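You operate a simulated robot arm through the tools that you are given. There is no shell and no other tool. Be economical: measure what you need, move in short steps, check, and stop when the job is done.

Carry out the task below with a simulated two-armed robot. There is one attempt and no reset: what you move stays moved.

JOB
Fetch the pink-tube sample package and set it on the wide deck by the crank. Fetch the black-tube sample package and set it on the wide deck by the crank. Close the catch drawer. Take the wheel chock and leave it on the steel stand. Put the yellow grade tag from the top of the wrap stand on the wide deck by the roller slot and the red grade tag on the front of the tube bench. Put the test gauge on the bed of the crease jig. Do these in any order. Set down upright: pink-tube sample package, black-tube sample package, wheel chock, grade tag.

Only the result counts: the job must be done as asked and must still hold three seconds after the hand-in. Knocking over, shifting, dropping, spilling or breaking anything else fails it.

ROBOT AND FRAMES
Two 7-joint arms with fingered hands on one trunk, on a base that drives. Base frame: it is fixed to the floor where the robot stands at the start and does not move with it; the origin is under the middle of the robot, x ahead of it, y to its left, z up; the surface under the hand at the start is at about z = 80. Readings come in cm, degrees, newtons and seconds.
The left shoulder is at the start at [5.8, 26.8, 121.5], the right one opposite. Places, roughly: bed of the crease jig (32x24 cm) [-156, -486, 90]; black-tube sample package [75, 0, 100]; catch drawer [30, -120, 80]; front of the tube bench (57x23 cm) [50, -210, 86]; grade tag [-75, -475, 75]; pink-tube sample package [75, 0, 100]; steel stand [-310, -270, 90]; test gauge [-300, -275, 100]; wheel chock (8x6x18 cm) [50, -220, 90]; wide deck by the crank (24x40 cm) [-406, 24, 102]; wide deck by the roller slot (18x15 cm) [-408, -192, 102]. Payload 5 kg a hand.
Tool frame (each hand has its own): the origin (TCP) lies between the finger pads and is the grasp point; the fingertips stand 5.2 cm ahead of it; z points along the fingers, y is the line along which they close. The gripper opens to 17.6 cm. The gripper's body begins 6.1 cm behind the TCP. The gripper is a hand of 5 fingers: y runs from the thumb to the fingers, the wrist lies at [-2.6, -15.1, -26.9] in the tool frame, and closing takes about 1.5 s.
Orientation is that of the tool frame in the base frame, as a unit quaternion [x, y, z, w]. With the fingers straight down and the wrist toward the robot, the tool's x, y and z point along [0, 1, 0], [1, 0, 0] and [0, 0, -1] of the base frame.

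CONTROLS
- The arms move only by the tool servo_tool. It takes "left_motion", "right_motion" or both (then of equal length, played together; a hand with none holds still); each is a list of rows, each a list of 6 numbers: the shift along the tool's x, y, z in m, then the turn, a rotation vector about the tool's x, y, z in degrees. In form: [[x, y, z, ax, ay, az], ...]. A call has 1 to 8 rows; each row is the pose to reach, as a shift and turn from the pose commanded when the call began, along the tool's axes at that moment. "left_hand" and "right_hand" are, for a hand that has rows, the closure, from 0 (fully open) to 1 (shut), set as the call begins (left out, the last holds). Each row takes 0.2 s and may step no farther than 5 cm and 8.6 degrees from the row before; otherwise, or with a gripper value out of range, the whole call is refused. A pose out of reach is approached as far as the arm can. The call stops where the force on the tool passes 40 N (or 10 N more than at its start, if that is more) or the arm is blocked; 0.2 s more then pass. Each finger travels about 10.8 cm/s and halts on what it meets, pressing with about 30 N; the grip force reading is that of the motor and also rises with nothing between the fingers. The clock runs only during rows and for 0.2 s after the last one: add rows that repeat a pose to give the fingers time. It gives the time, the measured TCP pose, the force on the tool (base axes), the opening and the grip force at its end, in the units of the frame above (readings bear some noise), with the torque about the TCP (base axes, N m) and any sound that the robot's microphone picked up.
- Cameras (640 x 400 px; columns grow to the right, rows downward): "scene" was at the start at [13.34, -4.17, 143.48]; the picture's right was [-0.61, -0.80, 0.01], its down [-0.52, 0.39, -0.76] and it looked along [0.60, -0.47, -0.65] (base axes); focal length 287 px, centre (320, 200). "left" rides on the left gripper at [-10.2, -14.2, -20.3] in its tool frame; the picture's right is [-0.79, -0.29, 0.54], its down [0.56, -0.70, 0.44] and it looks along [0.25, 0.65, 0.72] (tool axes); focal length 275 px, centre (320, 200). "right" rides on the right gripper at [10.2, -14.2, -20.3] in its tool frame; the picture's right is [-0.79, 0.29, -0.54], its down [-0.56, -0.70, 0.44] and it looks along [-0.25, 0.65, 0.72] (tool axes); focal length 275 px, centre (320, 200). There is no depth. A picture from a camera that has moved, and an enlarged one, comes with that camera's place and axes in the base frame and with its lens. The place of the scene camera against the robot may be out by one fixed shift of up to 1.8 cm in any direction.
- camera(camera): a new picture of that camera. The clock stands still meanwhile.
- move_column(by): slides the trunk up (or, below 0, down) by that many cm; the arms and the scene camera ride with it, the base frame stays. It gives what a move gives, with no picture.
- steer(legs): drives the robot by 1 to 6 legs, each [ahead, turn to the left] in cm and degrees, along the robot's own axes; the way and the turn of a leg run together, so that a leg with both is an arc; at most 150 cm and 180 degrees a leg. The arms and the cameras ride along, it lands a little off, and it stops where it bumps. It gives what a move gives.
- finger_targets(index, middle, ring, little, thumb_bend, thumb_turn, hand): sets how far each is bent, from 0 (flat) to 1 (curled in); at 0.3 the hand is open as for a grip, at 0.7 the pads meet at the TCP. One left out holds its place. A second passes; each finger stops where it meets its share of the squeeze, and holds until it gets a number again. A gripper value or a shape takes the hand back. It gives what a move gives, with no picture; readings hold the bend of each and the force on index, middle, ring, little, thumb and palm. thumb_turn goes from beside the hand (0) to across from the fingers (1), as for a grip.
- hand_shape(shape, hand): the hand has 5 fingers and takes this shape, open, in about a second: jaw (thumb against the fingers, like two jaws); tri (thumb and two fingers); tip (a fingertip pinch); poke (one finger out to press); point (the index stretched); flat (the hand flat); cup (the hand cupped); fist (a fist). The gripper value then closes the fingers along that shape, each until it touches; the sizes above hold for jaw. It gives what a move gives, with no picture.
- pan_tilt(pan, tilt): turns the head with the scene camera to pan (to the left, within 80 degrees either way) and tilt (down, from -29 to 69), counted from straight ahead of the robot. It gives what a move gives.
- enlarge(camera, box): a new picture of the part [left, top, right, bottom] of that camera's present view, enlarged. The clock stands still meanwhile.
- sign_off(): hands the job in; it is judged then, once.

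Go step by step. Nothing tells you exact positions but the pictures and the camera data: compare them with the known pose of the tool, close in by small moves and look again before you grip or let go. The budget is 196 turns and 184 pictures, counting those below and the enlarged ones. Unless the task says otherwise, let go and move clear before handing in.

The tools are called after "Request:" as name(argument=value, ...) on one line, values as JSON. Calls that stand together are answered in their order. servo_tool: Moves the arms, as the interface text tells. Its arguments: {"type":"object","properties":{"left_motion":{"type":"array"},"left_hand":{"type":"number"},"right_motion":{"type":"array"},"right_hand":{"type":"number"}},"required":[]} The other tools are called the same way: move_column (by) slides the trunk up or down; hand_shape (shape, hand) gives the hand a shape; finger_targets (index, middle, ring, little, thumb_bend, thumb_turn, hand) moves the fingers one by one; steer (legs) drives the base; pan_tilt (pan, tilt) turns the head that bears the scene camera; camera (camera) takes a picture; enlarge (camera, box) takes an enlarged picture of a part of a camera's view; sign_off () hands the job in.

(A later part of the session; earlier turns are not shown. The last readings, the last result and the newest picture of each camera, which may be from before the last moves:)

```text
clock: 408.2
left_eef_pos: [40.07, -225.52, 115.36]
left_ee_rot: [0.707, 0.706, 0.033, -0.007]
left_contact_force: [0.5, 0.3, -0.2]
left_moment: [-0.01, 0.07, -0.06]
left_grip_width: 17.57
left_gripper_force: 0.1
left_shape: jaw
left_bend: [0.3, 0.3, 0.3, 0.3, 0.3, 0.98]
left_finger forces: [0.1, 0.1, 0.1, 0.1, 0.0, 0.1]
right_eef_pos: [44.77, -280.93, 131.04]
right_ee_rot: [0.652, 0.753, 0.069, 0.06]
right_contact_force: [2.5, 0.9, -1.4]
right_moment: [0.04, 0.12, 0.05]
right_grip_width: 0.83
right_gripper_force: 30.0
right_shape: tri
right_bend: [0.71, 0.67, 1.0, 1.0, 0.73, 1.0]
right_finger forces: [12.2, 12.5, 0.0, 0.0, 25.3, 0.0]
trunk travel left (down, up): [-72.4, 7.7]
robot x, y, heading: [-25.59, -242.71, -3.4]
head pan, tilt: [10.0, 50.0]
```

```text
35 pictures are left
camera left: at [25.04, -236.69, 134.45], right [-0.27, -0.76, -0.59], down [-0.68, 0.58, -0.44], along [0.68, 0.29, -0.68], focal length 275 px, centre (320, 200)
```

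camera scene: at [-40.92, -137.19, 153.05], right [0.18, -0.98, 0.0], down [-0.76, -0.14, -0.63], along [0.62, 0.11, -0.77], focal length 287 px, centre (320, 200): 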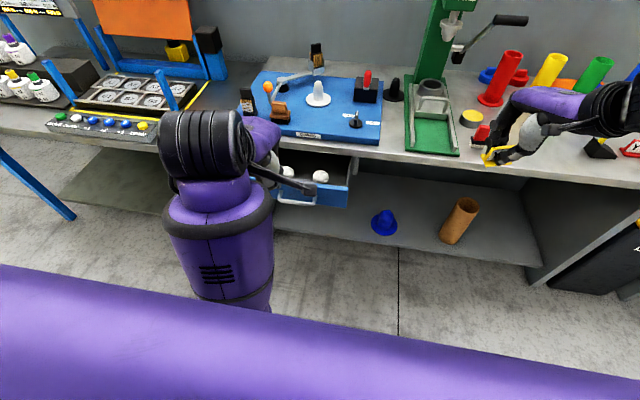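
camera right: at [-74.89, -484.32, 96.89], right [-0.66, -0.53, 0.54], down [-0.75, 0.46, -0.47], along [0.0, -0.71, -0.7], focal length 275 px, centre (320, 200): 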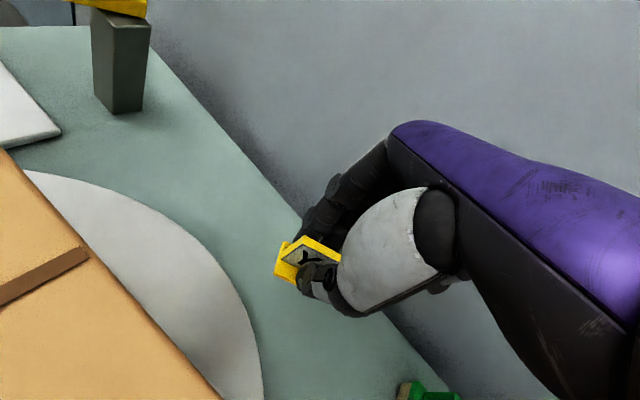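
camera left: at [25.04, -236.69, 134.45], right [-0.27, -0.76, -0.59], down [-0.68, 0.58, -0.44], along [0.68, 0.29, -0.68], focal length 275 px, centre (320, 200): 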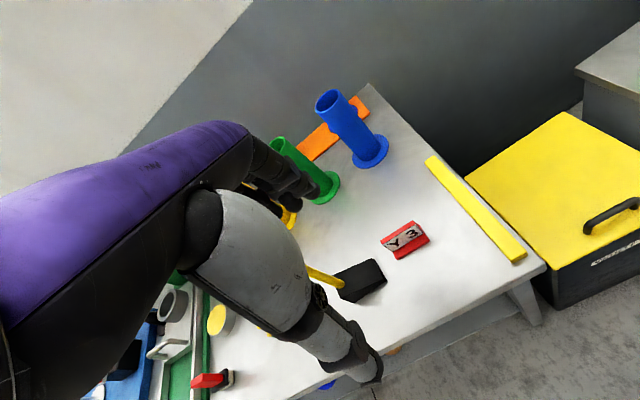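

Post is at about [46.6, -217.3], top ≈104. I move over it, correct the tilt, and come down around it.

Request:
servo_tool(left_motion=[[0.01, 0.01, 0, 0, 0, 0], [0.03, 0.025, 0, 1, -1, 0], [0.05, 0.045, 0, 2.1, -2, 0], [0.073, 0.059, 0, 2.1, -3.2, 0], [0.073, 0.059, 0.04, 2.1, -3.2, 0], [0.073, 0.059, 0.06, 2.1, -3.2, 0]], left_hand=0.3)

Request:
camera(camera="left")

Request:
camera(camera="scene")

```text
clock: 409.6
left_eef_pos: [44.75, -217.68, 111.15]
left_ee_rot: [0.708, 0.706, 0.005, 0.006]
left_contact_force: [0.0, 0.4, 1.6]
left_moment: [0.02, 0.08, 0.0]
left_grip_width: 12.33
left_gripper_force: 0.0
left_shape: jaw
left_bend: [0.27, 0.37, 0.35, 0.35, 0.6, 0.99]
left_finger forces: [0.0, 0.1, 0.1, 0.0, 0.0, 0.0]
right_eef_pos: [42.77, -280.73, 132.09]
right_ee_rot: [0.651, 0.753, 0.073, 0.065]
right_contact_force: [0.7, 0.5, -0.5]
right_moment: [-0.05, 0.0, 0.0]
right_grip_width: 0.81
right_gripper_force: 30.0
right_shape: tri
right_bend: [0.71, 0.67, 1.0, 1.0, 0.73, 1.0]
right_finger forces: [11.8, 13.3, 0.1, 0.0, 26.5, 0.0]
trunk travel left (down, up): [-72.4, 7.7]
robot x, y, heading: [-25.64, -243.15, -3.1]
head pan, tilt: [10.0, 50.0]
```

```text
34 pictures are left
camera left: at [30.06, -227.78, 131.14], right [-0.28, -0.79, -0.54], down [-0.69, 0.56, -0.45], along [0.66, 0.25, -0.71], focal length 275 px, centre (320, 200)
```

left: 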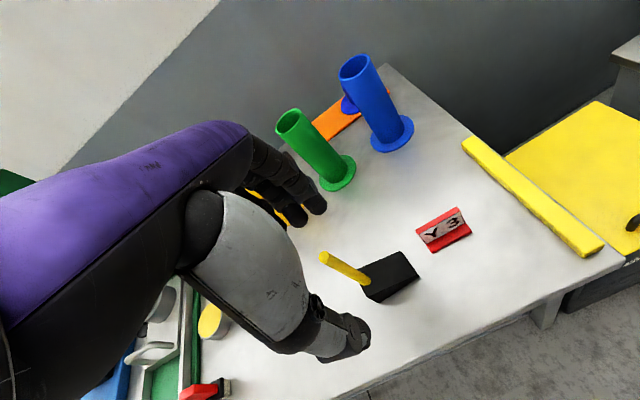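

```text
33 pictures are left
camera scene: at [-14.32, -240.82, 177.11], right [0.12, -0.99, 0.0], down [-0.77, -0.09, -0.63], along [0.63, 0.08, -0.77], focal length 287 px, centre (320, 200)
```

scene: 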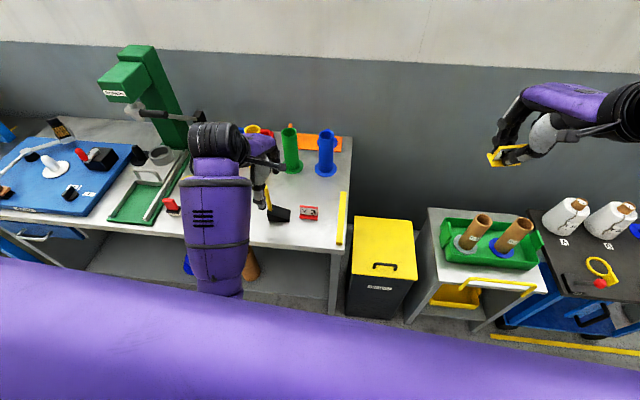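

Request:
servo_tool(left_motion=[[0.007, 0.011, 0, 0, 0, 0], [0.014, 0.022, 0, 0, 0, 0], [0.014, 0.022, 0.03, 0, 0, 0], [0.014, 0.022, 0.06, 0, 0, 0], [0.014, 0.022, 0.09, 0, 0, 0], [0.014, 0.022, 0.11, 0, 0, 0], [0.014, 0.022, 0.11, 0, 0, 0]])

Request:
camera(camera="left")

```text
clock: 411.2
left_eef_pos: [47.08, -216.37, 100.14]
left_ee_rot: [0.708, 0.706, 0.005, 0.006]
left_contact_force: [0.9, 0.6, -0.1]
left_moment: [0.03, -0.01, 0.02]
left_grip_width: 12.37
left_gripper_force: 0.1
left_shape: jaw
left_bend: [0.27, 0.37, 0.35, 0.35, 0.6, 0.99]
left_finger forces: [0.0, 0.0, 0.1, 0.0, 0.0, 0.1]
right_eef_pos: [42.88, -280.85, 132.1]
right_ee_rot: [0.652, 0.752, 0.073, 0.066]
right_contact_force: [0.2, -0.4, -0.8]
right_moment: [0.06, 0.04, 0.0]
right_grip_width: 0.8
right_gripper_force: 30.5
right_shape: tri
right_bend: [0.71, 0.67, 1.0, 1.0, 0.73, 1.0]
right_finger forces: [11.9, 13.1, 0.0, 0.1, 26.6, 0.1]
trunk travel left (down, up): [-72.4, 7.7]
robot x, y, heading: [-25.67, -242.7, -3.2]
head pan, tilt: [10.0, 50.0]
```

```text
32 pictures are left
camera left: at [32.4, -226.5, 120.13], right [-0.28, -0.79, -0.54], down [-0.69, 0.56, -0.45], along [0.66, 0.25, -0.71], focal length 275 px, centre (320, 200)
```

left: 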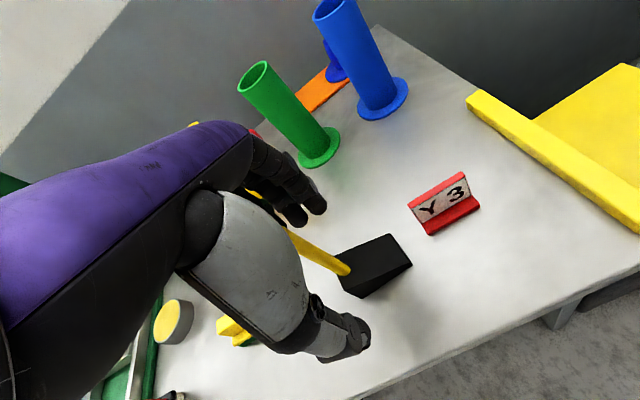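

The post runs exactly along the tool axis. Closing.

Request:
servo_tool(left_motion=[[0, 0, 0, 0, 0, 0], [0, 0, 0, 0, 0, 0], [0, 0, 0, 0, 0, 0], [0, 0, 0, 0, 0, 0], [0, 0, 0, 0, 0, 0], [0, 0, 0, 0, 0, 0], [0, 0, 0, 0, 0, 0], [0, 0, 0, 0, 0, 0]], left_hand=1.0)

Request:
servo_tool(left_motion=[[0, 0, -0.01, 0, 0, 0], [0, 0, -0.03, 0, 0, 0], [0, 0, -0.06, 0, 0, 0], [0, 0, -0.1, 0, 0, 0], [0, 0, -0.14, 0, 0, 0], [0, 0, -0.18, 0, 0, 0]])

Request:
camera(camera="left")

```text
clock: 413.0
left_eef_pos: [46.99, -216.21, 100.14]
left_ee_rot: [0.707, 0.707, 0.005, 0.005]
left_contact_force: [-0.1, -1.0, 1.1]
left_moment: [0.0, -0.02, 0.01]
left_grip_width: 0.01
left_gripper_force: 29.9
left_shape: jaw
left_bend: [0.7, 0.61, 0.7, 0.7, 0.63, 1.0]
left_finger forces: [0.0, 8.6, 0.1, 0.0, 0.0, 0.0]
right_eef_pos: [42.86, -280.82, 132.04]
right_ee_rot: [0.651, 0.752, 0.074, 0.066]
right_contact_force: [-1.0, -0.4, -0.5]
right_moment: [0.03, 0.01, -0.01]
right_grip_width: 0.82
right_gripper_force: 30.5
right_shape: tri
right_bend: [0.71, 0.67, 1.0, 1.0, 0.73, 1.0]
right_finger forces: [11.8, 13.1, 0.0, 0.1, 26.6, 0.0]
trunk travel left (down, up): [-72.4, 7.7]
robot x, y, heading: [-25.71, -242.65, -3.1]
head pan, tilt: [10.0, 50.0]
```

```text
clock: 414.4
left_eef_pos: [46.69, -216.34, 118.0]
left_ee_rot: [0.709, 0.706, 0.005, 0.004]
left_contact_force: [-0.7, -0.2, -4.6]
left_moment: [0.0, -0.02, 0.02]
left_grip_width: 0.0
left_gripper_force: 29.7
left_shape: jaw
left_bend: [0.7, 0.61, 0.7, 0.7, 0.63, 1.0]
left_finger forces: [0.2, 8.8, 0.0, 0.0, 0.0, 0.0]
right_eef_pos: [42.79, -280.82, 132.08]
right_ee_rot: [0.651, 0.753, 0.074, 0.064]
right_contact_force: [0.4, -0.7, -0.2]
right_moment: [0.07, -0.01, -0.01]
right_grip_width: 0.82
right_gripper_force: 30.1
right_shape: tri
right_bend: [0.71, 0.67, 1.0, 1.0, 0.73, 1.0]
right_finger forces: [11.9, 13.2, 0.1, 0.0, 26.6, 0.1]
trunk travel left (down, up): [-72.4, 7.7]
robot x, y, heading: [-25.52, -242.59, -3.1]
head pan, tilt: [10.0, 50.0]
```

```text
31 pictures are left
camera left: at [32.09, -226.56, 138.09], right [-0.28, -0.79, -0.54], down [-0.7, 0.56, -0.45], along [0.66, 0.25, -0.71], focal length 275 px, centre (320, 200)
```

left: 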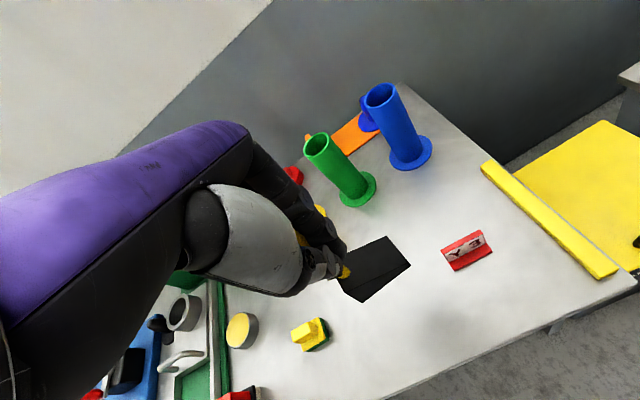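

Chock is lifted by its post. I raise fully, back out, turn around and drive to the steel stand.

Request:
move_column(by=7)

Request:
steer(legs=[[-65, 0], [0, 93], [0, 93], [105, 0]])

Request:
pan_tilt(pan=0, tilt=35)

Request:
camera(camera="scene")

```text
clock: 415.5
left_eef_pos: [46.85, -216.3, 125.01]
left_ee_rot: [0.708, 0.706, 0.004, 0.004]
left_contact_force: [0.4, -0.4, -2.5]
left_moment: [-0.01, 0.02, -0.03]
left_grip_width: 0.0
left_gripper_force: 29.6
left_shape: jaw
left_bend: [0.7, 0.61, 0.7, 0.7, 0.63, 1.0]
left_finger forces: [0.4, 9.2, 0.1, 0.0, 0.0, 0.0]
right_eef_pos: [42.78, -280.76, 139.0]
right_ee_rot: [0.651, 0.753, 0.073, 0.066]
right_contact_force: [0.6, -0.3, -0.2]
right_moment: [0.02, -0.03, -0.02]
right_grip_width: 0.8
right_gripper_force: 29.7
right_shape: tri
right_bend: [0.71, 0.67, 1.0, 1.0, 0.73, 1.0]
right_finger forces: [11.8, 13.2, 0.1, 0.1, 26.6, 0.0]
trunk travel left (down, up): [-79.4, 0.7]
robot x, y, heading: [-25.71, -242.43, -3.2]
head pan, tilt: [10.0, 50.0]
```

```text
clock: 430.9
left_eef_pos: [-163.51, -257.41, 126.43]
left_ee_rot: [-0.66, 0.751, 0.013, -0.013]
left_contact_force: [1.6, -7.0, -4.4]
left_moment: [0.83, 0.19, -0.07]
left_grip_width: 0.0
left_gripper_force: 30.6
left_shape: jaw
left_bend: [0.7, 0.61, 0.7, 0.7, 0.63, 1.0]
left_finger forces: [0.7, 10.8, 0.1, 0.1, 0.0, 0.0]
right_eef_pos: [-150.21, -193.7, 141.29]
right_ee_rot: [0.708, -0.697, -0.085, 0.075]
right_contact_force: [0.4, -3.8, 2.8]
right_moment: [0.49, -0.24, -0.18]
right_grip_width: 0.82
right_gripper_force: 29.8
right_shape: tri
right_bend: [0.71, 0.71, 1.0, 1.0, 0.73, 1.0]
right_finger forces: [12.0, 12.6, 0.1, 0.1, 25.5, 0.0]
trunk travel left (down, up): [-79.4, 0.7]
robot x, y, heading: [-90.0, -234.34, 169.4]
head pan, tilt: [10.0, 50.0]
stopped in leg 3: the force on the tool passed its limit at 50 N (the readings are from after the stop); the commanded pose is now the measured one
```

```text
clock: 431.7
left_eef_pos: [-165.04, -255.56, 125.92]
left_ee_rot: [-0.657, 0.754, 0.007, -0.011]
left_contact_force: [-2.7, 3.9, -3.0]
left_moment: [-0.35, -0.29, 0.0]
left_grip_width: 0.0
left_gripper_force: 30.4
left_shape: jaw
left_bend: [0.7, 0.61, 0.7, 0.7, 0.63, 1.0]
left_finger forces: [0.2, 10.9, 0.0, 0.0, 0.1, 0.1]
right_eef_pos: [-151.61, -191.87, 139.86]
right_ee_rot: [0.706, -0.701, -0.074, 0.074]
right_contact_force: [-3.9, 4.9, -2.8]
right_moment: [-0.48, -0.32, 0.25]
right_grip_width: 0.83
right_gripper_force: 29.8
right_shape: tri
right_bend: [0.71, 0.71, 1.0, 1.0, 0.73, 1.0]
right_finger forces: [12.0, 12.7, 0.1, 0.0, 25.4, 0.0]
trunk travel left (down, up): [-79.4, 0.7]
robot x, y, heading: [-90.06, -234.74, 169.1]
head pan, tilt: [0.0, 35.0]
```

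```text
30 pictures are left
camera scene: at [-102.85, -230.59, 186.2], right [0.19, 0.98, 0.0], down [0.58, -0.11, -0.81], along [-0.79, 0.15, -0.59], focal length 287 px, centre (320, 200)
```

scene: 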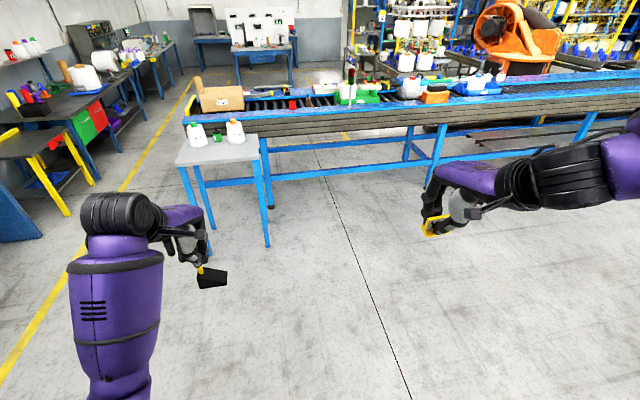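

A jerk stopped the turn; both items are still held. I finish the turn and drive on.

Request:
steer(legs=[[0, 16], [142, 0]])

Request:
camera(camera="scene")

Request:
camera(camera="left")

```text
clock: 442.8
left_eef_pos: [-298.88, -287.27, 126.19]
left_ee_rot: [0.753, -0.658, -0.007, 0.014]
left_contact_force: [-0.6, 0.2, -2.8]
left_moment: [-0.03, -0.03, -0.01]
left_grip_width: 0.0
left_gripper_force: 30.0
left_shape: jaw
left_bend: [0.7, 0.61, 0.7, 0.7, 0.63, 1.0]
left_finger forces: [0.7, 11.5, 0.0, 0.0, 0.1, 0.0]
right_eef_pos: [-302.63, -222.29, 140.65]
right_ee_rot: [0.793, -0.599, -0.068, 0.085]
right_contact_force: [0.2, 0.2, -0.6]
right_moment: [-0.01, 0.0, 0.04]
right_grip_width: 0.83
right_gripper_force: 30.5
right_shape: tri
right_bend: [0.71, 0.71, 1.0, 1.0, 0.73, 1.0]
right_finger forces: [12.1, 12.3, 0.0, 0.0, 25.2, 0.1]
trunk travel left (down, up): [-79.4, 0.7]
robot x, y, heading: [-232.84, -246.81, -175.2]
head pan, tilt: [0.0, 35.0]
```

```text
29 pictures are left
camera scene: at [-245.23, -246.88, 186.26], right [-0.08, 1.0, 0.0], down [0.58, 0.05, -0.81], along [-0.81, -0.06, -0.59], focal length 287 px, centre (320, 200)
```

scene: 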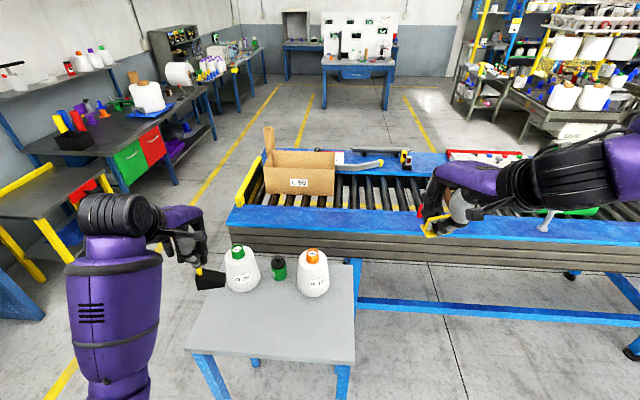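

```text
28 pictures are left
camera left: at [-285.61, -275.0, 145.91], right [0.16, 0.82, -0.55], down [0.76, -0.46, -0.46], along [-0.63, -0.34, -0.69], focal length 275 px, centre (320, 200)
```

left: 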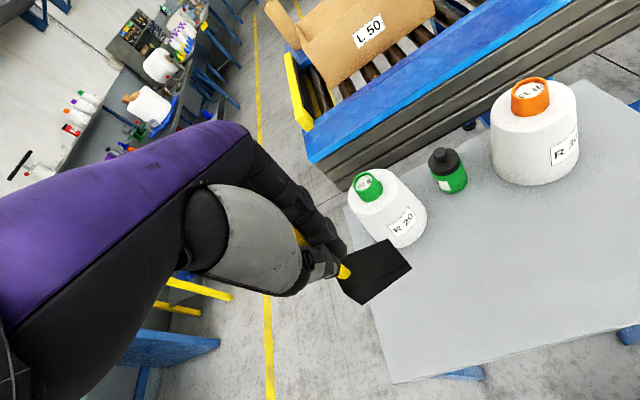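

The chock hangs straight. I shift it over the free front part of the stand, around [-298, -268].

Request:
servo_tool(left_motion=[[0, 0, 0, 0, 0, 0], [-0.02, -0.005, 0, 0, 0, 0], [-0.05, -0.012, 0, 0, 0, 0], [-0.08, -0.02, 0, 0, 0, 0], [-0.11, -0.025, 0, 0, 0, 0], [-0.14, -0.032, 0.01, 0, 0, 0], [-0.158, -0.035, 0.04, 0, 0, 0], [-0.158, -0.035, 0.08, 0, 0, 0]])

Request:
camera(camera="left")

```text
clock: 444.6
left_eef_pos: [-295.87, -271.0, 118.97]
left_ee_rot: [0.753, -0.658, -0.014, 0.019]
left_contact_force: [-0.2, -0.3, 0.4]
left_moment: [0.0, -0.13, -0.02]
left_grip_width: 0.02
left_gripper_force: 30.0
left_shape: jaw
left_bend: [0.7, 0.61, 0.7, 0.7, 0.63, 1.0]
left_finger forces: [0.6, 12.0, 0.1, 0.0, 0.0, 0.0]
right_eef_pos: [-300.75, -222.08, 141.5]
right_ee_rot: [0.793, -0.598, -0.074, 0.089]
right_contact_force: [0.6, -0.6, -0.3]
right_moment: [0.03, 0.06, -0.05]
right_grip_width: 0.84
right_gripper_force: 30.2
right_shape: tri
right_bend: [0.71, 0.71, 1.0, 1.0, 0.73, 1.0]
right_finger forces: [12.2, 12.9, 0.0, 0.0, 26.0, 0.0]
trunk travel left (down, up): [-79.4, 0.7]
robot x, y, heading: [-232.9, -247.04, -175.4]
head pan, tilt: [0.0, 35.0]
```

```text
27 pictures are left
camera left: at [-282.48, -258.77, 138.52], right [0.15, 0.82, -0.56], down [0.75, -0.46, -0.47], along [-0.64, -0.35, -0.68], focal length 275 px, centre (320, 200)
```

left: 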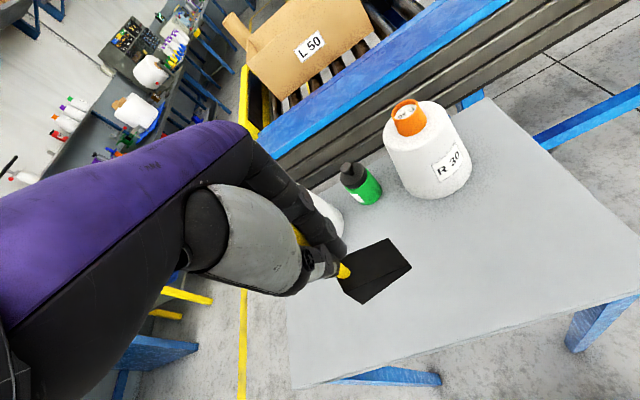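

Request:
servo_tool(left_motion=[[0, 0.005, 0.02, 0.6, 0, 0], [0, 0.01, 0.05, 1.2, 0, 0], [0, 0.01, 0.08, 1.8, 0, 0], [0, 0.01, 0.11, 1.8, 0, 0], [0, 0.01, 0.125, 1.8, 0, 0], [0, 0.01, 0.133, 1.8, 0, 0], [0, 0.01, 0.138, 1.8, 0, 0], [0, 0.01, 0.142, 1.8, 0, 0]])

Request:
camera(camera="left")

Request:
enlarge(camera="scene", box=[170, 220, 370, 360])

```text
clock: 446.4
left_eef_pos: [-296.27, -271.45, 106.18]
left_ee_rot: [0.754, -0.656, -0.008, 0.015]
left_contact_force: [0.8, 0.9, -1.4]
left_moment: [-0.05, 0.19, 0.1]
left_grip_width: 0.0
left_gripper_force: 29.8
left_shape: jaw
left_bend: [0.7, 0.6, 0.7, 0.7, 0.63, 1.0]
left_finger forces: [0.0, 11.6, 0.1, 0.1, 0.1, 0.0]
right_eef_pos: [-298.67, -222.02, 142.51]
right_ee_rot: [0.792, -0.598, -0.078, 0.096]
right_contact_force: [-0.3, 1.9, 0.7]
right_moment: [-0.18, -0.06, 0.06]
right_grip_width: 0.84
right_gripper_force: 30.0
right_shape: tri
right_bend: [0.71, 0.71, 1.0, 1.0, 0.73, 1.0]
right_finger forces: [12.1, 13.0, 0.1, 0.0, 26.1, 0.1]
trunk travel left (down, up): [-79.4, 0.7]
robot x, y, heading: [-232.78, -246.9, -175.6]
head pan, tilt: [0.0, 35.0]
stopped in row 8 (left hand): the force on the tool passed its limit at 42 N (the readings are from after the stop); the commanded pose is now the measured one
```

```text
26 pictures are left
camera left: at [-283.07, -259.09, 125.77], right [0.16, 0.82, -0.56], down [0.76, -0.46, -0.46], along [-0.63, -0.35, -0.69], focal length 275 px, centre (320, 200)
```

left: 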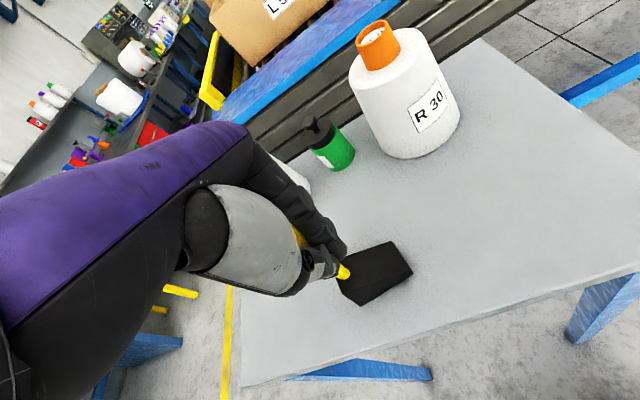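

```text
2.86 times, centred on (270, 290) of scene
camera zoom: at [-244.91, -246.73, 186.25], right [-0.08, 1.0, 0.0], down [0.58, 0.04, -0.81], along [-0.81, -0.06, -0.58], focal length 820 px, centre (463, -57)
```

zoom: 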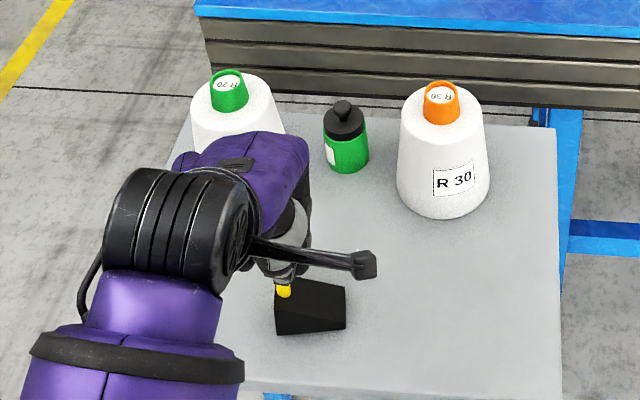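

Touched and sprang up about a centimetre. Easing down again.

Request:
servo_tool(left_motion=[[0, 0, 0.002, 0, 0, 0], [0, 0, 0.004, 0, 0, 0], [0, 0, 0.006, 0, 0, 0], [0, 0, 0.008, 0, 0, 0]])

```text
clock: 447.4
left_eef_pos: [-296.42, -271.51, 105.54]
left_ee_rot: [0.754, -0.657, -0.009, 0.016]
left_contact_force: [6.5, -12.0, 19.4]
left_moment: [-0.78, 0.15, 0.29]
left_grip_width: 0.02
left_gripper_force: 30.2
left_shape: jaw
left_bend: [0.7, 0.6, 0.7, 0.7, 0.63, 1.0]
left_finger forces: [0.0, 18.4, 0.0, 0.1, 31.0, 0.1]
right_eef_pos: [-298.71, -222.18, 142.42]
right_ee_rot: [0.793, -0.597, -0.078, 0.094]
right_contact_force: [1.0, 0.7, 0.3]
right_moment: [-0.02, 0.08, -0.03]
right_grip_width: 0.84
right_gripper_force: 29.5
right_shape: tri
right_bend: [0.71, 0.71, 1.0, 1.0, 0.73, 1.0]
right_finger forces: [12.1, 12.9, 0.0, 0.0, 26.1, 0.1]
trunk travel left (down, up): [-79.4, 0.7]
robot x, y, heading: [-232.83, -247.46, -175.4]
head pan, tilt: [0.0, 35.0]
```

On the stand. Opening the hand.

Request:
servo_tool(left_motion=[[0, 0, 0.001, 0, 0, 0], [0, 0, 0.001, 0, 0, 0], [0, 0, 0.001, 0, 0, 0], [0, 0, 0.001, 0, 0, 0], [0, 0, 0.001, 0, 0, 0], [0, 0, 0.001, 0, 0, 0]], left_hand=0.3)

Request:
camera(camera="left")

```text
clock: 448.8
left_eef_pos: [-296.71, -271.5, 105.19]
left_ee_rot: [0.755, -0.656, -0.007, 0.014]
left_contact_force: [-0.2, 0.0, -0.3]
left_moment: [0.0, -0.04, 0.01]
left_grip_width: 12.32
left_gripper_force: 0.1
left_shape: jaw
left_bend: [0.27, 0.37, 0.35, 0.35, 0.6, 0.99]
left_finger forces: [0.0, 0.0, 0.0, 0.1, 0.0, 0.0]
right_eef_pos: [-299.06, -222.04, 142.24]
right_ee_rot: [0.793, -0.597, -0.077, 0.094]
right_contact_force: [-0.8, -0.6, -1.1]
right_moment: [-0.04, -0.04, 0.01]
right_grip_width: 0.85
right_gripper_force: 30.4
right_shape: tri
right_bend: [0.71, 0.71, 1.0, 1.0, 0.73, 1.0]
right_finger forces: [12.2, 13.0, 0.0, 0.1, 26.0, 0.0]
trunk travel left (down, up): [-79.4, 0.7]
robot x, y, heading: [-233.39, -246.93, -175.6]
head pan, tilt: [0.0, 35.0]
```

```text
24 pictures are left
camera left: at [-283.45, -259.17, 124.83], right [0.16, 0.82, -0.55], down [0.76, -0.46, -0.46], along [-0.63, -0.35, -0.69], focal length 275 px, centre (320, 200)
```

left: 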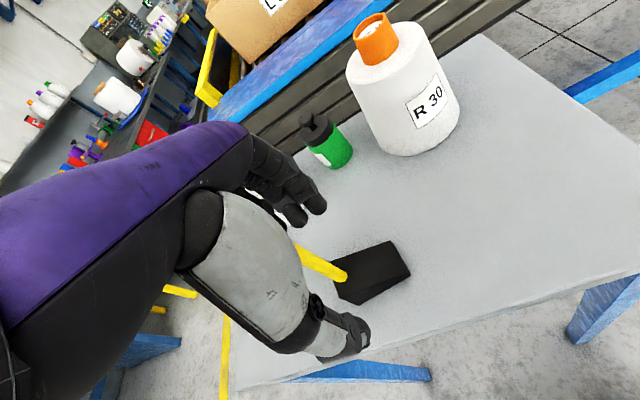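

Chock stands upright on the steel stand. Lifting straight off the post.

Request:
servo_tool(left_motion=[[0, 0, -0.03, 0, 0, 0], [0, 0, -0.07, 0, 0, 0], [0, 0, -0.11, 0, 0, 0], [0, 0, -0.15, 0, 0, 0], [0, 0, -0.19, 0, 0, 0], [0, 0, -0.23, 0, 0, 0]])

Request:
camera(camera="scene")

```text
clock: 450.2
left_eef_pos: [-295.74, -271.4, 128.14]
left_ee_rot: [0.754, -0.657, -0.007, 0.014]
left_contact_force: [-0.1, 0.3, -1.7]
left_moment: [-0.02, 0.07, 0.01]
left_grip_width: 12.31
left_gripper_force: 0.0
left_shape: jaw
left_bend: [0.27, 0.37, 0.35, 0.35, 0.6, 0.99]
left_finger forces: [0.1, 0.0, 0.1, 0.0, 0.0, 0.0]
right_eef_pos: [-298.96, -222.08, 142.33]
right_ee_rot: [0.792, -0.598, -0.078, 0.095]
right_contact_force: [0.4, 0.2, -0.4]
right_moment: [-0.09, 0.01, -0.01]
right_grip_width: 0.83
right_gripper_force: 29.7
right_shape: tri
right_bend: [0.71, 0.71, 1.0, 1.0, 0.73, 1.0]
right_finger forces: [12.1, 13.0, 0.1, 0.1, 26.0, 0.1]
trunk travel left (down, up): [-79.4, 0.7]
robot x, y, heading: [-232.97, -246.72, -175.5]
head pan, tilt: [0.0, 35.0]
```

```text
23 pictures are left
camera scene: at [-245.16, -246.79, 186.27], right [-0.08, 1.0, 0.0], down [0.58, 0.05, -0.81], along [-0.81, -0.06, -0.58], focal length 287 px, centre (320, 200)
```

scene: 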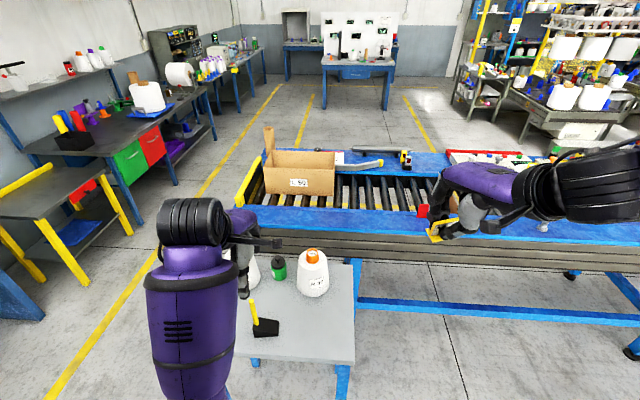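

Chock stands well. Now the yellow tag: I first straighten the right hand (it has drifted ~13° forward) and look at the tag.

Request:
servo_tool(right_motion=[[0, 0, 0, 2, 0, 0], [0, 0, 0, 4, 0.3, 0], [0, 0, 0, 6, 0.6, 0], [0, 0, 0, 8, 0.9, 0], [0, 0, 0, 10, 1.1, 0], [0, 0, 0, 12.5, 1.1, 0], [0, 0, 0, 12.5, 1.1, 0]])

Request:
camera(camera="right")

```text
clock: 451.8
left_eef_pos: [-295.92, -271.3, 128.23]
left_ee_rot: [0.754, -0.656, -0.008, 0.015]
left_contact_force: [-0.4, 0.8, 0.1]
left_moment: [-0.07, -0.01, 0.01]
left_grip_width: 12.33
left_gripper_force: 0.1
left_shape: jaw
left_bend: [0.27, 0.37, 0.35, 0.35, 0.6, 0.99]
left_finger forces: [0.0, 0.0, 0.0, 0.0, 0.1, 0.1]
right_eef_pos: [-299.09, -221.99, 142.39]
right_ee_rot: [0.798, -0.602, -0.004, 0.014]
right_contact_force: [-0.4, -0.3, 0.2]
right_moment: [-0.08, 0.02, 0.0]
right_grip_width: 0.85
right_gripper_force: 30.0
right_shape: tri
right_bend: [0.71, 0.71, 1.0, 1.0, 0.73, 1.0]
right_finger forces: [12.2, 12.9, 0.0, 0.1, 25.9, 0.0]
trunk travel left (down, up): [-79.4, 0.7]
robot x, y, heading: [-232.93, -246.81, -175.8]
head pan, tilt: [0.0, 35.0]
```

```text
22 pictures are left
camera right: at [-282.16, -227.55, 162.32], right [-0.48, 0.69, 0.54], down [0.51, 0.72, -0.47], along [-0.71, 0.05, -0.7], focal length 275 px, centre (320, 200)
```

right: 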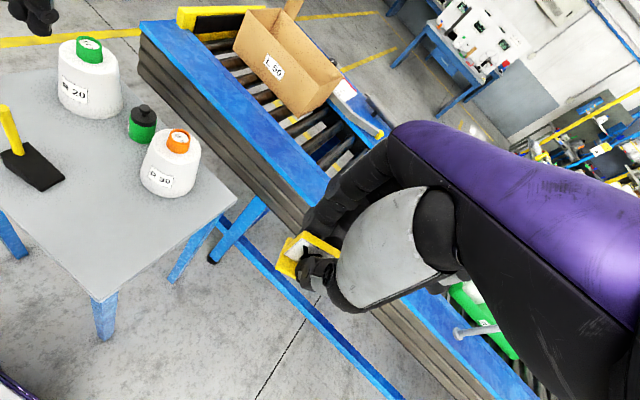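

Tag is held as before. I raise the left hand a bit, then drive around the stand up to the conveyor opposite the roller-slot deck.

Request:
servo_tool(left_motion=[[0, -0.02, -0.02, 0, 0, 0], [0, -0.04, -0.05, 0, 0, 0], [0, -0.05, -0.08, 0, 0, 0]])

Request:
steer(legs=[[0, -84], [52, 0], [0, 78], [60, 0]])

Request:
camera(camera="scene")

```text
clock: 452.8
left_eef_pos: [-289.04, -273.18, 136.14]
left_ee_rot: [0.758, -0.65, 0.003, 0.048]
left_contact_force: [3.6, -1.0, 1.6]
left_moment: [0.11, 0.34, 0.04]
left_grip_width: 12.32
left_gripper_force: 0.1
left_shape: jaw
left_bend: [0.27, 0.37, 0.35, 0.35, 0.6, 0.99]
left_finger forces: [0.0, 0.0, 0.0, 0.1, 0.0, 0.0]
right_eef_pos: [-296.58, -222.06, 143.47]
right_ee_rot: [0.799, -0.601, -0.011, 0.019]
right_contact_force: [1.0, 1.5, 1.7]
right_moment: [0.06, 0.14, -0.04]
right_grip_width: 0.85
right_gripper_force: 29.8
right_shape: tri
right_bend: [0.71, 0.67, 1.0, 1.0, 0.73, 1.0]
right_finger forces: [12.3, 13.0, 0.1, 0.0, 26.4, 0.1]
trunk travel left (down, up): [-79.4, 0.7]
robot x, y, heading: [-232.8, -246.85, -175.6]
head pan, tilt: [0.0, 35.0]
stopped in row 3 (left hand): the arm was blocked; the commanded pose is now the measured one
```

```text
clock: 471.4
left_eef_pos: [-361.47, -217.01, 135.68]
left_ee_rot: [0.728, -0.682, 0.015, 0.059]
left_contact_force: [-0.1, -0.5, -0.7]
left_moment: [0.0, 0.0, -0.01]
left_grip_width: 12.32
left_gripper_force: 0.0
left_shape: jaw
left_bend: [0.27, 0.37, 0.35, 0.35, 0.6, 0.99]
left_finger forces: [0.0, 0.0, 0.0, 0.0, 0.1, 0.0]
right_eef_pos: [-364.2, -164.03, 143.33]
right_ee_rot: [0.769, -0.639, -0.011, 0.017]
right_contact_force: [-0.3, -1.2, 0.2]
right_moment: [0.03, 0.0, 0.01]
right_grip_width: 0.81
right_gripper_force: 30.2
right_shape: tri
right_bend: [0.71, 0.71, 1.0, 1.0, 0.73, 1.0]
right_finger forces: [12.6, 11.9, 0.0, 0.0, 25.0, 0.1]
trunk travel left (down, up): [-79.4, 0.7]
robot x, y, heading: [-302.82, -195.22, 178.7]
head pan, tilt: [0.0, 35.0]
```

```text
21 pictures are left
camera scene: at [-314.9, -194.05, 186.27], right [0.02, 1.0, 0.0], down [0.58, -0.01, -0.81], along [-0.81, 0.02, -0.58], focal length 287 px, centre (320, 200)
```

scene: 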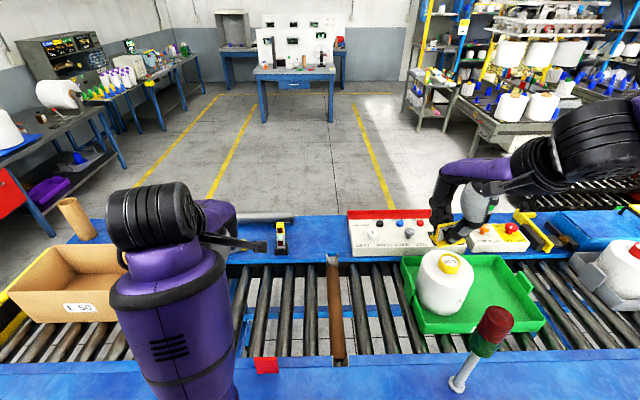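

The target deck is the clear blue patch between the yellow/black gadget and the red-white panel. I turn 20° left and edge forward.

Request:
steer(legs=[[0, 20], [19, 0]])

Request:
servo_tool(right_motion=[[0, 0, 0, 0, 0, 0], [0, 0, 0, 0, 0, 0], [0, 0, 0, 0, 0, 0]])

Request:
camera(camera="right")

Request:
camera(camera="scene")

```text
clock: 472.1
left_eef_pos: [-358.8, -219.24, 138.06]
left_ee_rot: [0.736, -0.67, 0.01, 0.098]
left_contact_force: [-2.7, -0.5, -2.1]
left_moment: [0.05, -0.38, 0.03]
left_grip_width: 12.32
left_gripper_force: 0.1
left_shape: jaw
left_bend: [0.27, 0.37, 0.35, 0.35, 0.6, 0.99]
left_finger forces: [0.0, 0.0, 0.0, 0.0, 0.0, 0.1]
right_eef_pos: [-359.35, -164.19, 145.17]
right_ee_rot: [0.77, -0.638, -0.023, 0.029]
right_contact_force: [-5.6, 0.7, 0.4]
right_moment: [-0.11, -0.53, 0.13]
right_grip_width: 0.83
right_gripper_force: 29.9
right_shape: tri
right_bend: [0.71, 0.71, 1.0, 1.0, 0.73, 1.0]
right_finger forces: [12.4, 12.9, 0.1, 0.1, 26.0, 0.1]
trunk travel left (down, up): [-79.4, 0.7]
robot x, y, heading: [-302.55, -195.4, 178.5]
head pan, tilt: [0.0, 35.0]
stopped in leg 1: the force on the tool passed its limit at 62 N (the readings are from after the stop); the commanded pose is now the measured one
```

```text
clock: 472.9
left_eef_pos: [-357.78, -219.28, 138.35]
left_ee_rot: [0.735, -0.67, 0.008, 0.1]
left_contact_force: [2.4, -0.2, 0.7]
left_moment: [0.01, 0.24, -0.02]
left_grip_width: 12.32
left_gripper_force: 0.0
left_shape: jaw
left_bend: [0.27, 0.37, 0.35, 0.35, 0.6, 0.99]
left_finger forces: [0.1, 0.1, 0.0, 0.0, 0.0, 0.0]
right_eef_pos: [-358.24, -164.25, 145.46]
right_ee_rot: [0.77, -0.637, -0.025, 0.03]
right_contact_force: [2.2, -0.1, 0.7]
right_moment: [0.1, 0.22, -0.08]
right_grip_width: 0.83
right_gripper_force: 29.8
right_shape: tri
right_bend: [0.71, 0.71, 1.0, 1.0, 0.73, 1.0]
right_finger forces: [12.4, 12.8, 0.0, 0.1, 26.1, 0.0]
trunk travel left (down, up): [-79.4, 0.7]
robot x, y, heading: [-302.7, -195.5, 178.5]
head pan, tilt: [0.0, 35.0]
```

```text
20 pictures are left
camera right: at [-340.88, -171.37, 164.6], right [-0.39, 0.73, 0.56], down [0.55, 0.67, -0.5], along [-0.74, 0.11, -0.66], focal length 275 px, centre (320, 200)
```

right: 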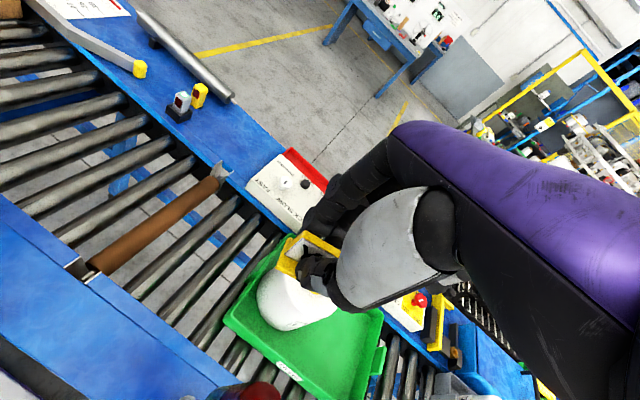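

```text
19 pictures are left
camera scene: at [-314.42, -194.06, 186.31], right [0.02, 1.0, 0.0], down [0.58, -0.01, -0.81], along [-0.81, 0.02, -0.58], focal length 287 px, centre (320, 200)
```

scene: 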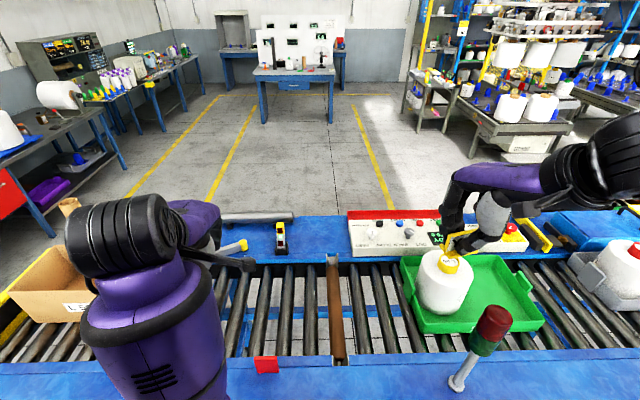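

Only a settling jerk. I repeat the turn and advance.

Request:
steer(legs=[[0, 20], [19, 0]])

Request:
camera(camera="right")

```text
clock: 476.3
left_eef_pos: [-363.56, -244.8, 138.61]
left_ee_rot: [0.845, -0.521, 0.045, 0.11]
left_contact_force: [0.6, 0.1, -0.2]
left_moment: [0.05, 0.0, -0.05]
left_grip_width: 12.34
left_gripper_force: 0.1
left_shape: jaw
left_bend: [0.27, 0.37, 0.35, 0.35, 0.6, 0.99]
left_finger forces: [0.1, 0.0, 0.1, 0.0, 0.0, 0.1]
right_eef_pos: [-383.5, -191.35, 145.5]
right_ee_rot: [0.869, -0.494, -0.019, 0.033]
right_contact_force: [-0.4, -0.7, -0.3]
right_moment: [0.08, -0.02, 0.0]
right_grip_width: 0.81
right_gripper_force: 30.0
right_shape: tri
right_bend: [0.71, 0.71, 1.0, 1.0, 0.73, 1.0]
right_finger forces: [12.4, 12.7, 0.0, 0.1, 25.7, 0.0]
trunk travel left (down, up): [-79.4, 0.7]
robot x, y, heading: [-320.3, -201.59, -161.4]
head pan, tilt: [0.0, 35.0]
```

```text
18 pictures are left
camera right: at [-364.87, -191.99, 164.46], right [-0.62, 0.55, 0.56], down [0.29, 0.82, -0.49], along [-0.73, -0.14, -0.66], focal length 275 px, centre (320, 200)
```

right: 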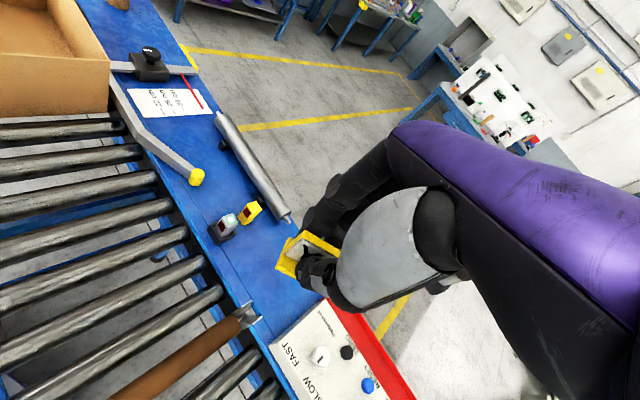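

Free patch measured: about x -399…-417, y -204…-181. I move the tag to about [-406.5, -192] and start down.

Request:
servo_tool(right_motion=[[0, 0, 0, 0, 0, 0], [-0.015, 0.025, 0, 0.7, 0, 0], [-0.035, 0.06, 0, 1.4, 0, 0], [-0.055, 0.095, 0.01, 2.1, 0, 0], [-0.075, 0.13, 0.03, 2.8, 0, 0], [-0.095, 0.155, 0.06, 2.8, 0, 0], [-0.113, 0.177, 0.095, 2.8, 0, 0], [-0.113, 0.177, 0.14, 2.8, 0, 0]])

Request:
servo_tool(right_motion=[[0, 0, 0.03, 0, 0, 0], [0, 0, 0.07, 0, 0, 0], [0, 0, 0.11, 0, 0, 0], [0, 0, 0.15, 0, 0, 0]])

Request:
camera(camera="right")

```text
clock: 476.6
left_eef_pos: [-361.47, -245.85, 139.52]
left_ee_rot: [0.848, -0.505, 0.086, 0.133]
left_contact_force: [4.2, -1.3, -1.8]
left_moment: [0.08, 0.59, 0.0]
left_grip_width: 12.33
left_gripper_force: 0.1
left_shape: jaw
left_bend: [0.27, 0.37, 0.35, 0.35, 0.6, 0.99]
left_finger forces: [0.0, 0.0, 0.0, 0.0, 0.0, 0.2]
right_eef_pos: [-382.71, -189.54, 148.43]
right_ee_rot: [0.857, -0.512, -0.034, 0.058]
right_contact_force: [3.0, 1.1, 2.3]
right_moment: [-0.06, 0.32, -0.06]
right_grip_width: 0.85
right_gripper_force: 29.6
right_shape: tri
right_bend: [0.71, 0.71, 1.0, 1.0, 0.73, 1.0]
right_finger forces: [12.5, 13.1, 0.0, 0.0, 26.4, 0.0]
trunk travel left (down, up): [-79.4, 0.7]
robot x, y, heading: [-319.99, -201.58, -161.4]
head pan, tilt: [0.0, 35.0]
stopped in row 1 (right hand): the force on the tool passed its limit at 61 N (the readings are from after the stop); the commanded pose is now the measured one
```

```text
clock: 477.6
left_eef_pos: [-362.12, -245.96, 139.0]
left_ee_rot: [0.847, -0.507, 0.091, 0.13]
left_contact_force: [-2.2, 0.9, 0.4]
left_moment: [-0.02, -0.2, 0.06]
left_grip_width: 12.32
left_gripper_force: 0.0
left_shape: jaw
left_bend: [0.27, 0.37, 0.35, 0.35, 0.6, 0.99]
left_finger forces: [0.1, 0.0, 0.0, 0.1, 0.0, 0.0]
right_eef_pos: [-382.97, -190.87, 131.49]
right_ee_rot: [0.867, -0.495, -0.026, 0.043]
right_contact_force: [-1.4, 0.0, 0.3]
right_moment: [0.11, -0.22, 0.04]
right_grip_width: 0.83
right_gripper_force: 30.5
right_shape: tri
right_bend: [0.71, 0.71, 1.0, 1.0, 0.73, 1.0]
right_finger forces: [12.5, 12.9, 0.0, 0.1, 25.6, 0.0]
right hand out of reach, approached as far as the arm can: row 1, 2, 3, 4
trunk travel left (down, up): [-79.4, 0.7]
robot x, y, heading: [-320.11, -201.41, -161.1]
head pan, tilt: [0.0, 35.0]
```

```text
17 pictures are left
camera right: at [-363.95, -191.49, 150.3], right [-0.6, 0.56, 0.57], down [0.28, 0.81, -0.51], along [-0.75, -0.15, -0.65], focal length 275 px, centre (320, 200)
```

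right: 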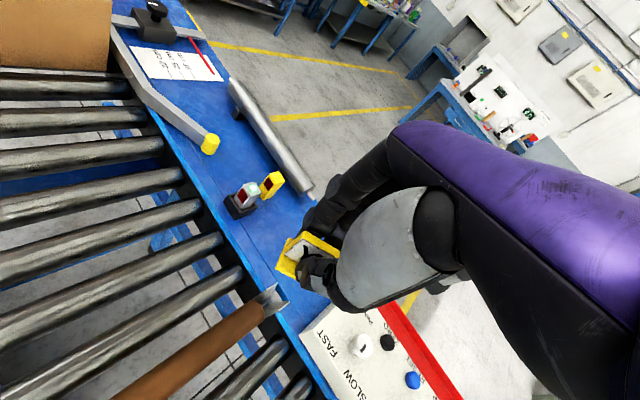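

Continuing alone now: move out over the deck with tilt correction, staying above the gadgets.

Request:
servo_tool(right_motion=[[-0.005, 0.01, 0, 0.5, 0, 0], [-0.02, 0.04, 0, 1.5, 0, 0], [-0.04, 0.075, 0, 2.5, 0.3, 0], [-0.06, 0.11, 0.01, 3.5, 0.7, 0], [-0.08, 0.145, 0.03, 4.1, 0.7, 0], [-0.1, 0.175, 0.06, 4.1, 0.7, 0], [-0.11, 0.193, 0.09, 4.1, 0.7, 0], [-0.11, 0.193, 0.12, 4.1, 0.7, 0]])

Request:
camera(camera="right")

```text
clock: 479.4
left_eef_pos: [-361.8, -246.0, 138.94]
left_ee_rot: [0.847, -0.507, 0.091, 0.131]
left_contact_force: [-0.1, 0.0, -0.4]
left_moment: [-0.11, 0.01, -0.01]
left_grip_width: 12.32
left_gripper_force: 0.1
left_shape: jaw
left_bend: [0.27, 0.37, 0.35, 0.35, 0.6, 0.99]
left_finger forces: [0.0, 0.0, 0.0, 0.1, 0.0, 0.1]
right_eef_pos: [-405.46, -191.64, 121.53]
right_ee_rot: [0.869, -0.495, -0.003, 0.016]
right_contact_force: [-1.5, -0.7, 1.9]
right_moment: [0.11, -0.13, 0.07]
right_grip_width: 0.83
right_gripper_force: 29.8
right_shape: tri
right_bend: [0.71, 0.71, 1.0, 1.0, 0.73, 1.0]
right_finger forces: [12.5, 12.7, 0.0, 0.1, 25.6, 0.0]
trunk travel left (down, up): [-79.4, 0.7]
robot x, y, heading: [-319.94, -201.67, -161.1]
head pan, tilt: [0.0, 35.0]
```

```text
16 pictures are left
camera right: at [-387.76, -192.73, 141.46], right [-0.64, 0.55, 0.54], down [0.31, 0.83, -0.47], along [-0.7, -0.13, -0.7], focal length 275 px, centre (320, 200)
```

right: 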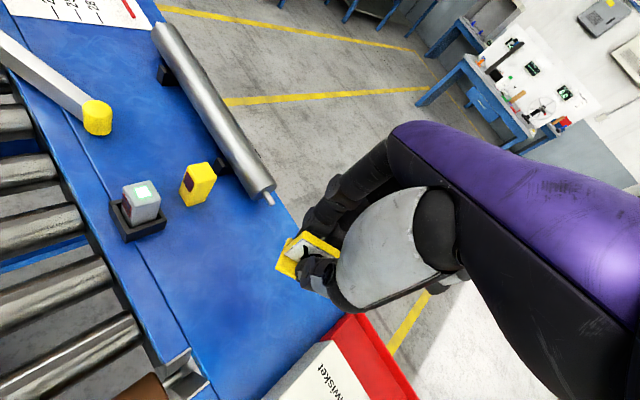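

The tag will land in the middle of the free patch. Descending.

Request:
servo_tool(right_motion=[[0, 0, 0.02, 0, 0, 0], [0, 0, 0.05, 0, 0, 0], [0, 0, 0.08, 0, 0, 0], [0, 0, 0.1, 0, 0, 0], [0, 0, 0.105, 0, 0, 0], [0, 0, 0.105, 0, 0, 0]])

Request:
camera(camera="right")

```text
clock: 480.8
left_eef_pos: [-361.67, -245.88, 139.09]
left_ee_rot: [0.847, -0.507, 0.09, 0.131]
left_contact_force: [-0.9, 0.4, -0.2]
left_moment: [-0.1, 0.0, 0.03]
left_grip_width: 12.33
left_gripper_force: 0.1
left_shape: jaw
left_bend: [0.27, 0.37, 0.35, 0.35, 0.6, 0.99]
left_finger forces: [0.0, 0.0, 0.0, 0.0, 0.0, 0.1]
right_eef_pos: [-404.97, -190.71, 113.16]
right_ee_rot: [0.869, -0.495, -0.002, 0.015]
right_contact_force: [-0.2, 0.7, -0.1]
right_moment: [-0.13, -0.02, 0.02]
right_grip_width: 0.83
right_gripper_force: 29.8
right_shape: tri
right_bend: [0.71, 0.71, 1.0, 1.0, 0.73, 1.0]
right_finger forces: [12.6, 12.4, 0.0, 0.0, 25.3, 0.0]
right hand out of reach, approached as far as the arm can: row 3, 4, 5, 6
trunk travel left (down, up): [-79.4, 0.7]
robot x, y, heading: [-320.12, -201.41, -161.5]
head pan, tilt: [0.0, 35.0]
```

```text
15 pictures are left
camera right: at [-387.29, -191.84, 133.09], right [-0.64, 0.55, 0.54], down [0.31, 0.83, -0.47], along [-0.7, -0.13, -0.7], focal length 275 px, centre (320, 200)
```

right: 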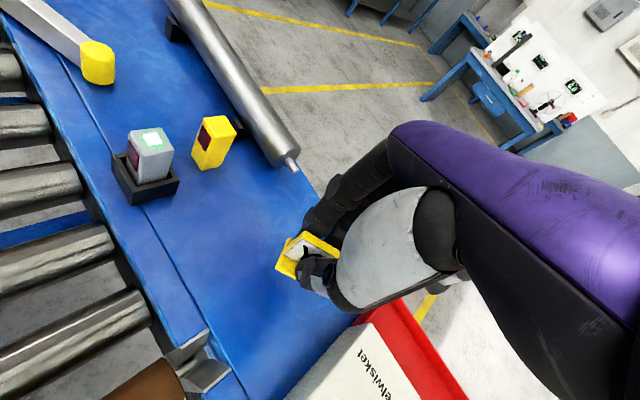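

Reach limit again; the trunk lowers the rest in small steps.

Request:
move_column(by=-3.5)

Request:
move_column(by=-0.6)

Request:
enlarge(camera="right", box=[200, 190, 400, 330])

```text
clock: 481.5
left_eef_pos: [-361.76, -246.09, 135.49]
left_ee_rot: [0.847, -0.507, 0.089, 0.13]
left_contact_force: [1.5, -0.7, 0.5]
left_moment: [0.08, 0.05, -0.03]
left_grip_width: 12.33
left_gripper_force: 0.1
left_shape: jaw
left_bend: [0.27, 0.37, 0.35, 0.35, 0.6, 0.99]
left_finger forces: [0.0, 0.0, 0.1, 0.0, 0.1, 0.0]
right_eef_pos: [-405.03, -191.06, 109.87]
right_ee_rot: [0.87, -0.494, -0.003, 0.014]
right_contact_force: [0.7, -1.5, 0.5]
right_moment: [0.15, 0.0, 0.01]
right_grip_width: 0.82
right_gripper_force: 30.1
right_shape: tri
right_bend: [0.71, 0.71, 1.0, 1.0, 0.73, 1.0]
right_finger forces: [12.7, 12.3, 0.0, 0.1, 25.3, 0.1]
trunk travel left (down, up): [-75.9, 4.2]
robot x, y, heading: [-320.15, -201.43, -160.9]
head pan, tilt: [0.0, 35.0]
```

```text
clock: 482.1
left_eef_pos: [-361.68, -246.02, 134.99]
left_ee_rot: [0.847, -0.508, 0.09, 0.129]
left_contact_force: [-0.1, -0.1, 0.9]
left_moment: [-0.02, 0.06, -0.06]
left_grip_width: 12.32
left_gripper_force: 0.0
left_shape: jaw
left_bend: [0.27, 0.37, 0.35, 0.35, 0.6, 0.99]
left_finger forces: [0.0, 0.0, 0.1, 0.0, 0.0, 0.0]
right_eef_pos: [-404.99, -191.02, 109.08]
right_ee_rot: [0.869, -0.495, -0.004, 0.014]
right_contact_force: [-0.3, -0.8, 0.4]
right_moment: [0.05, 0.01, -0.02]
right_grip_width: 0.84
right_gripper_force: 30.2
right_shape: tri
right_bend: [0.71, 0.71, 1.0, 1.0, 0.73, 1.0]
right_finger forces: [12.6, 12.3, 0.0, 0.1, 25.3, 0.1]
trunk travel left (down, up): [-75.3, 4.8]
robot x, y, heading: [-320.21, -201.55, -161.2]
head pan, tilt: [0.0, 35.0]
```

```text
2.86 times, centred on (300, 260) of right
camera zoom: at [-387.23, -192.07, 129.04], right [-0.64, 0.54, 0.54], down [0.31, 0.83, -0.47], along [-0.7, -0.13, -0.7], focal length 786 px, centre (377, 29)
```

zoom: 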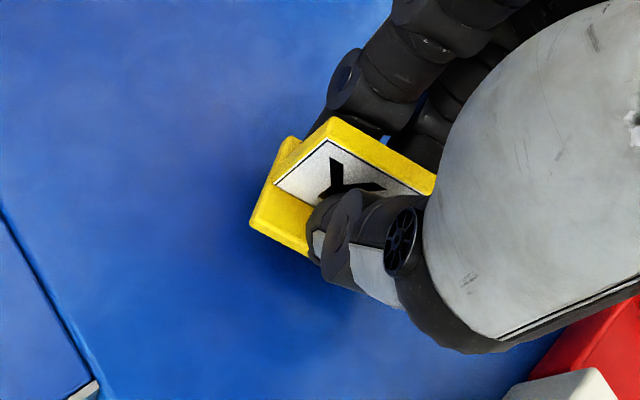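

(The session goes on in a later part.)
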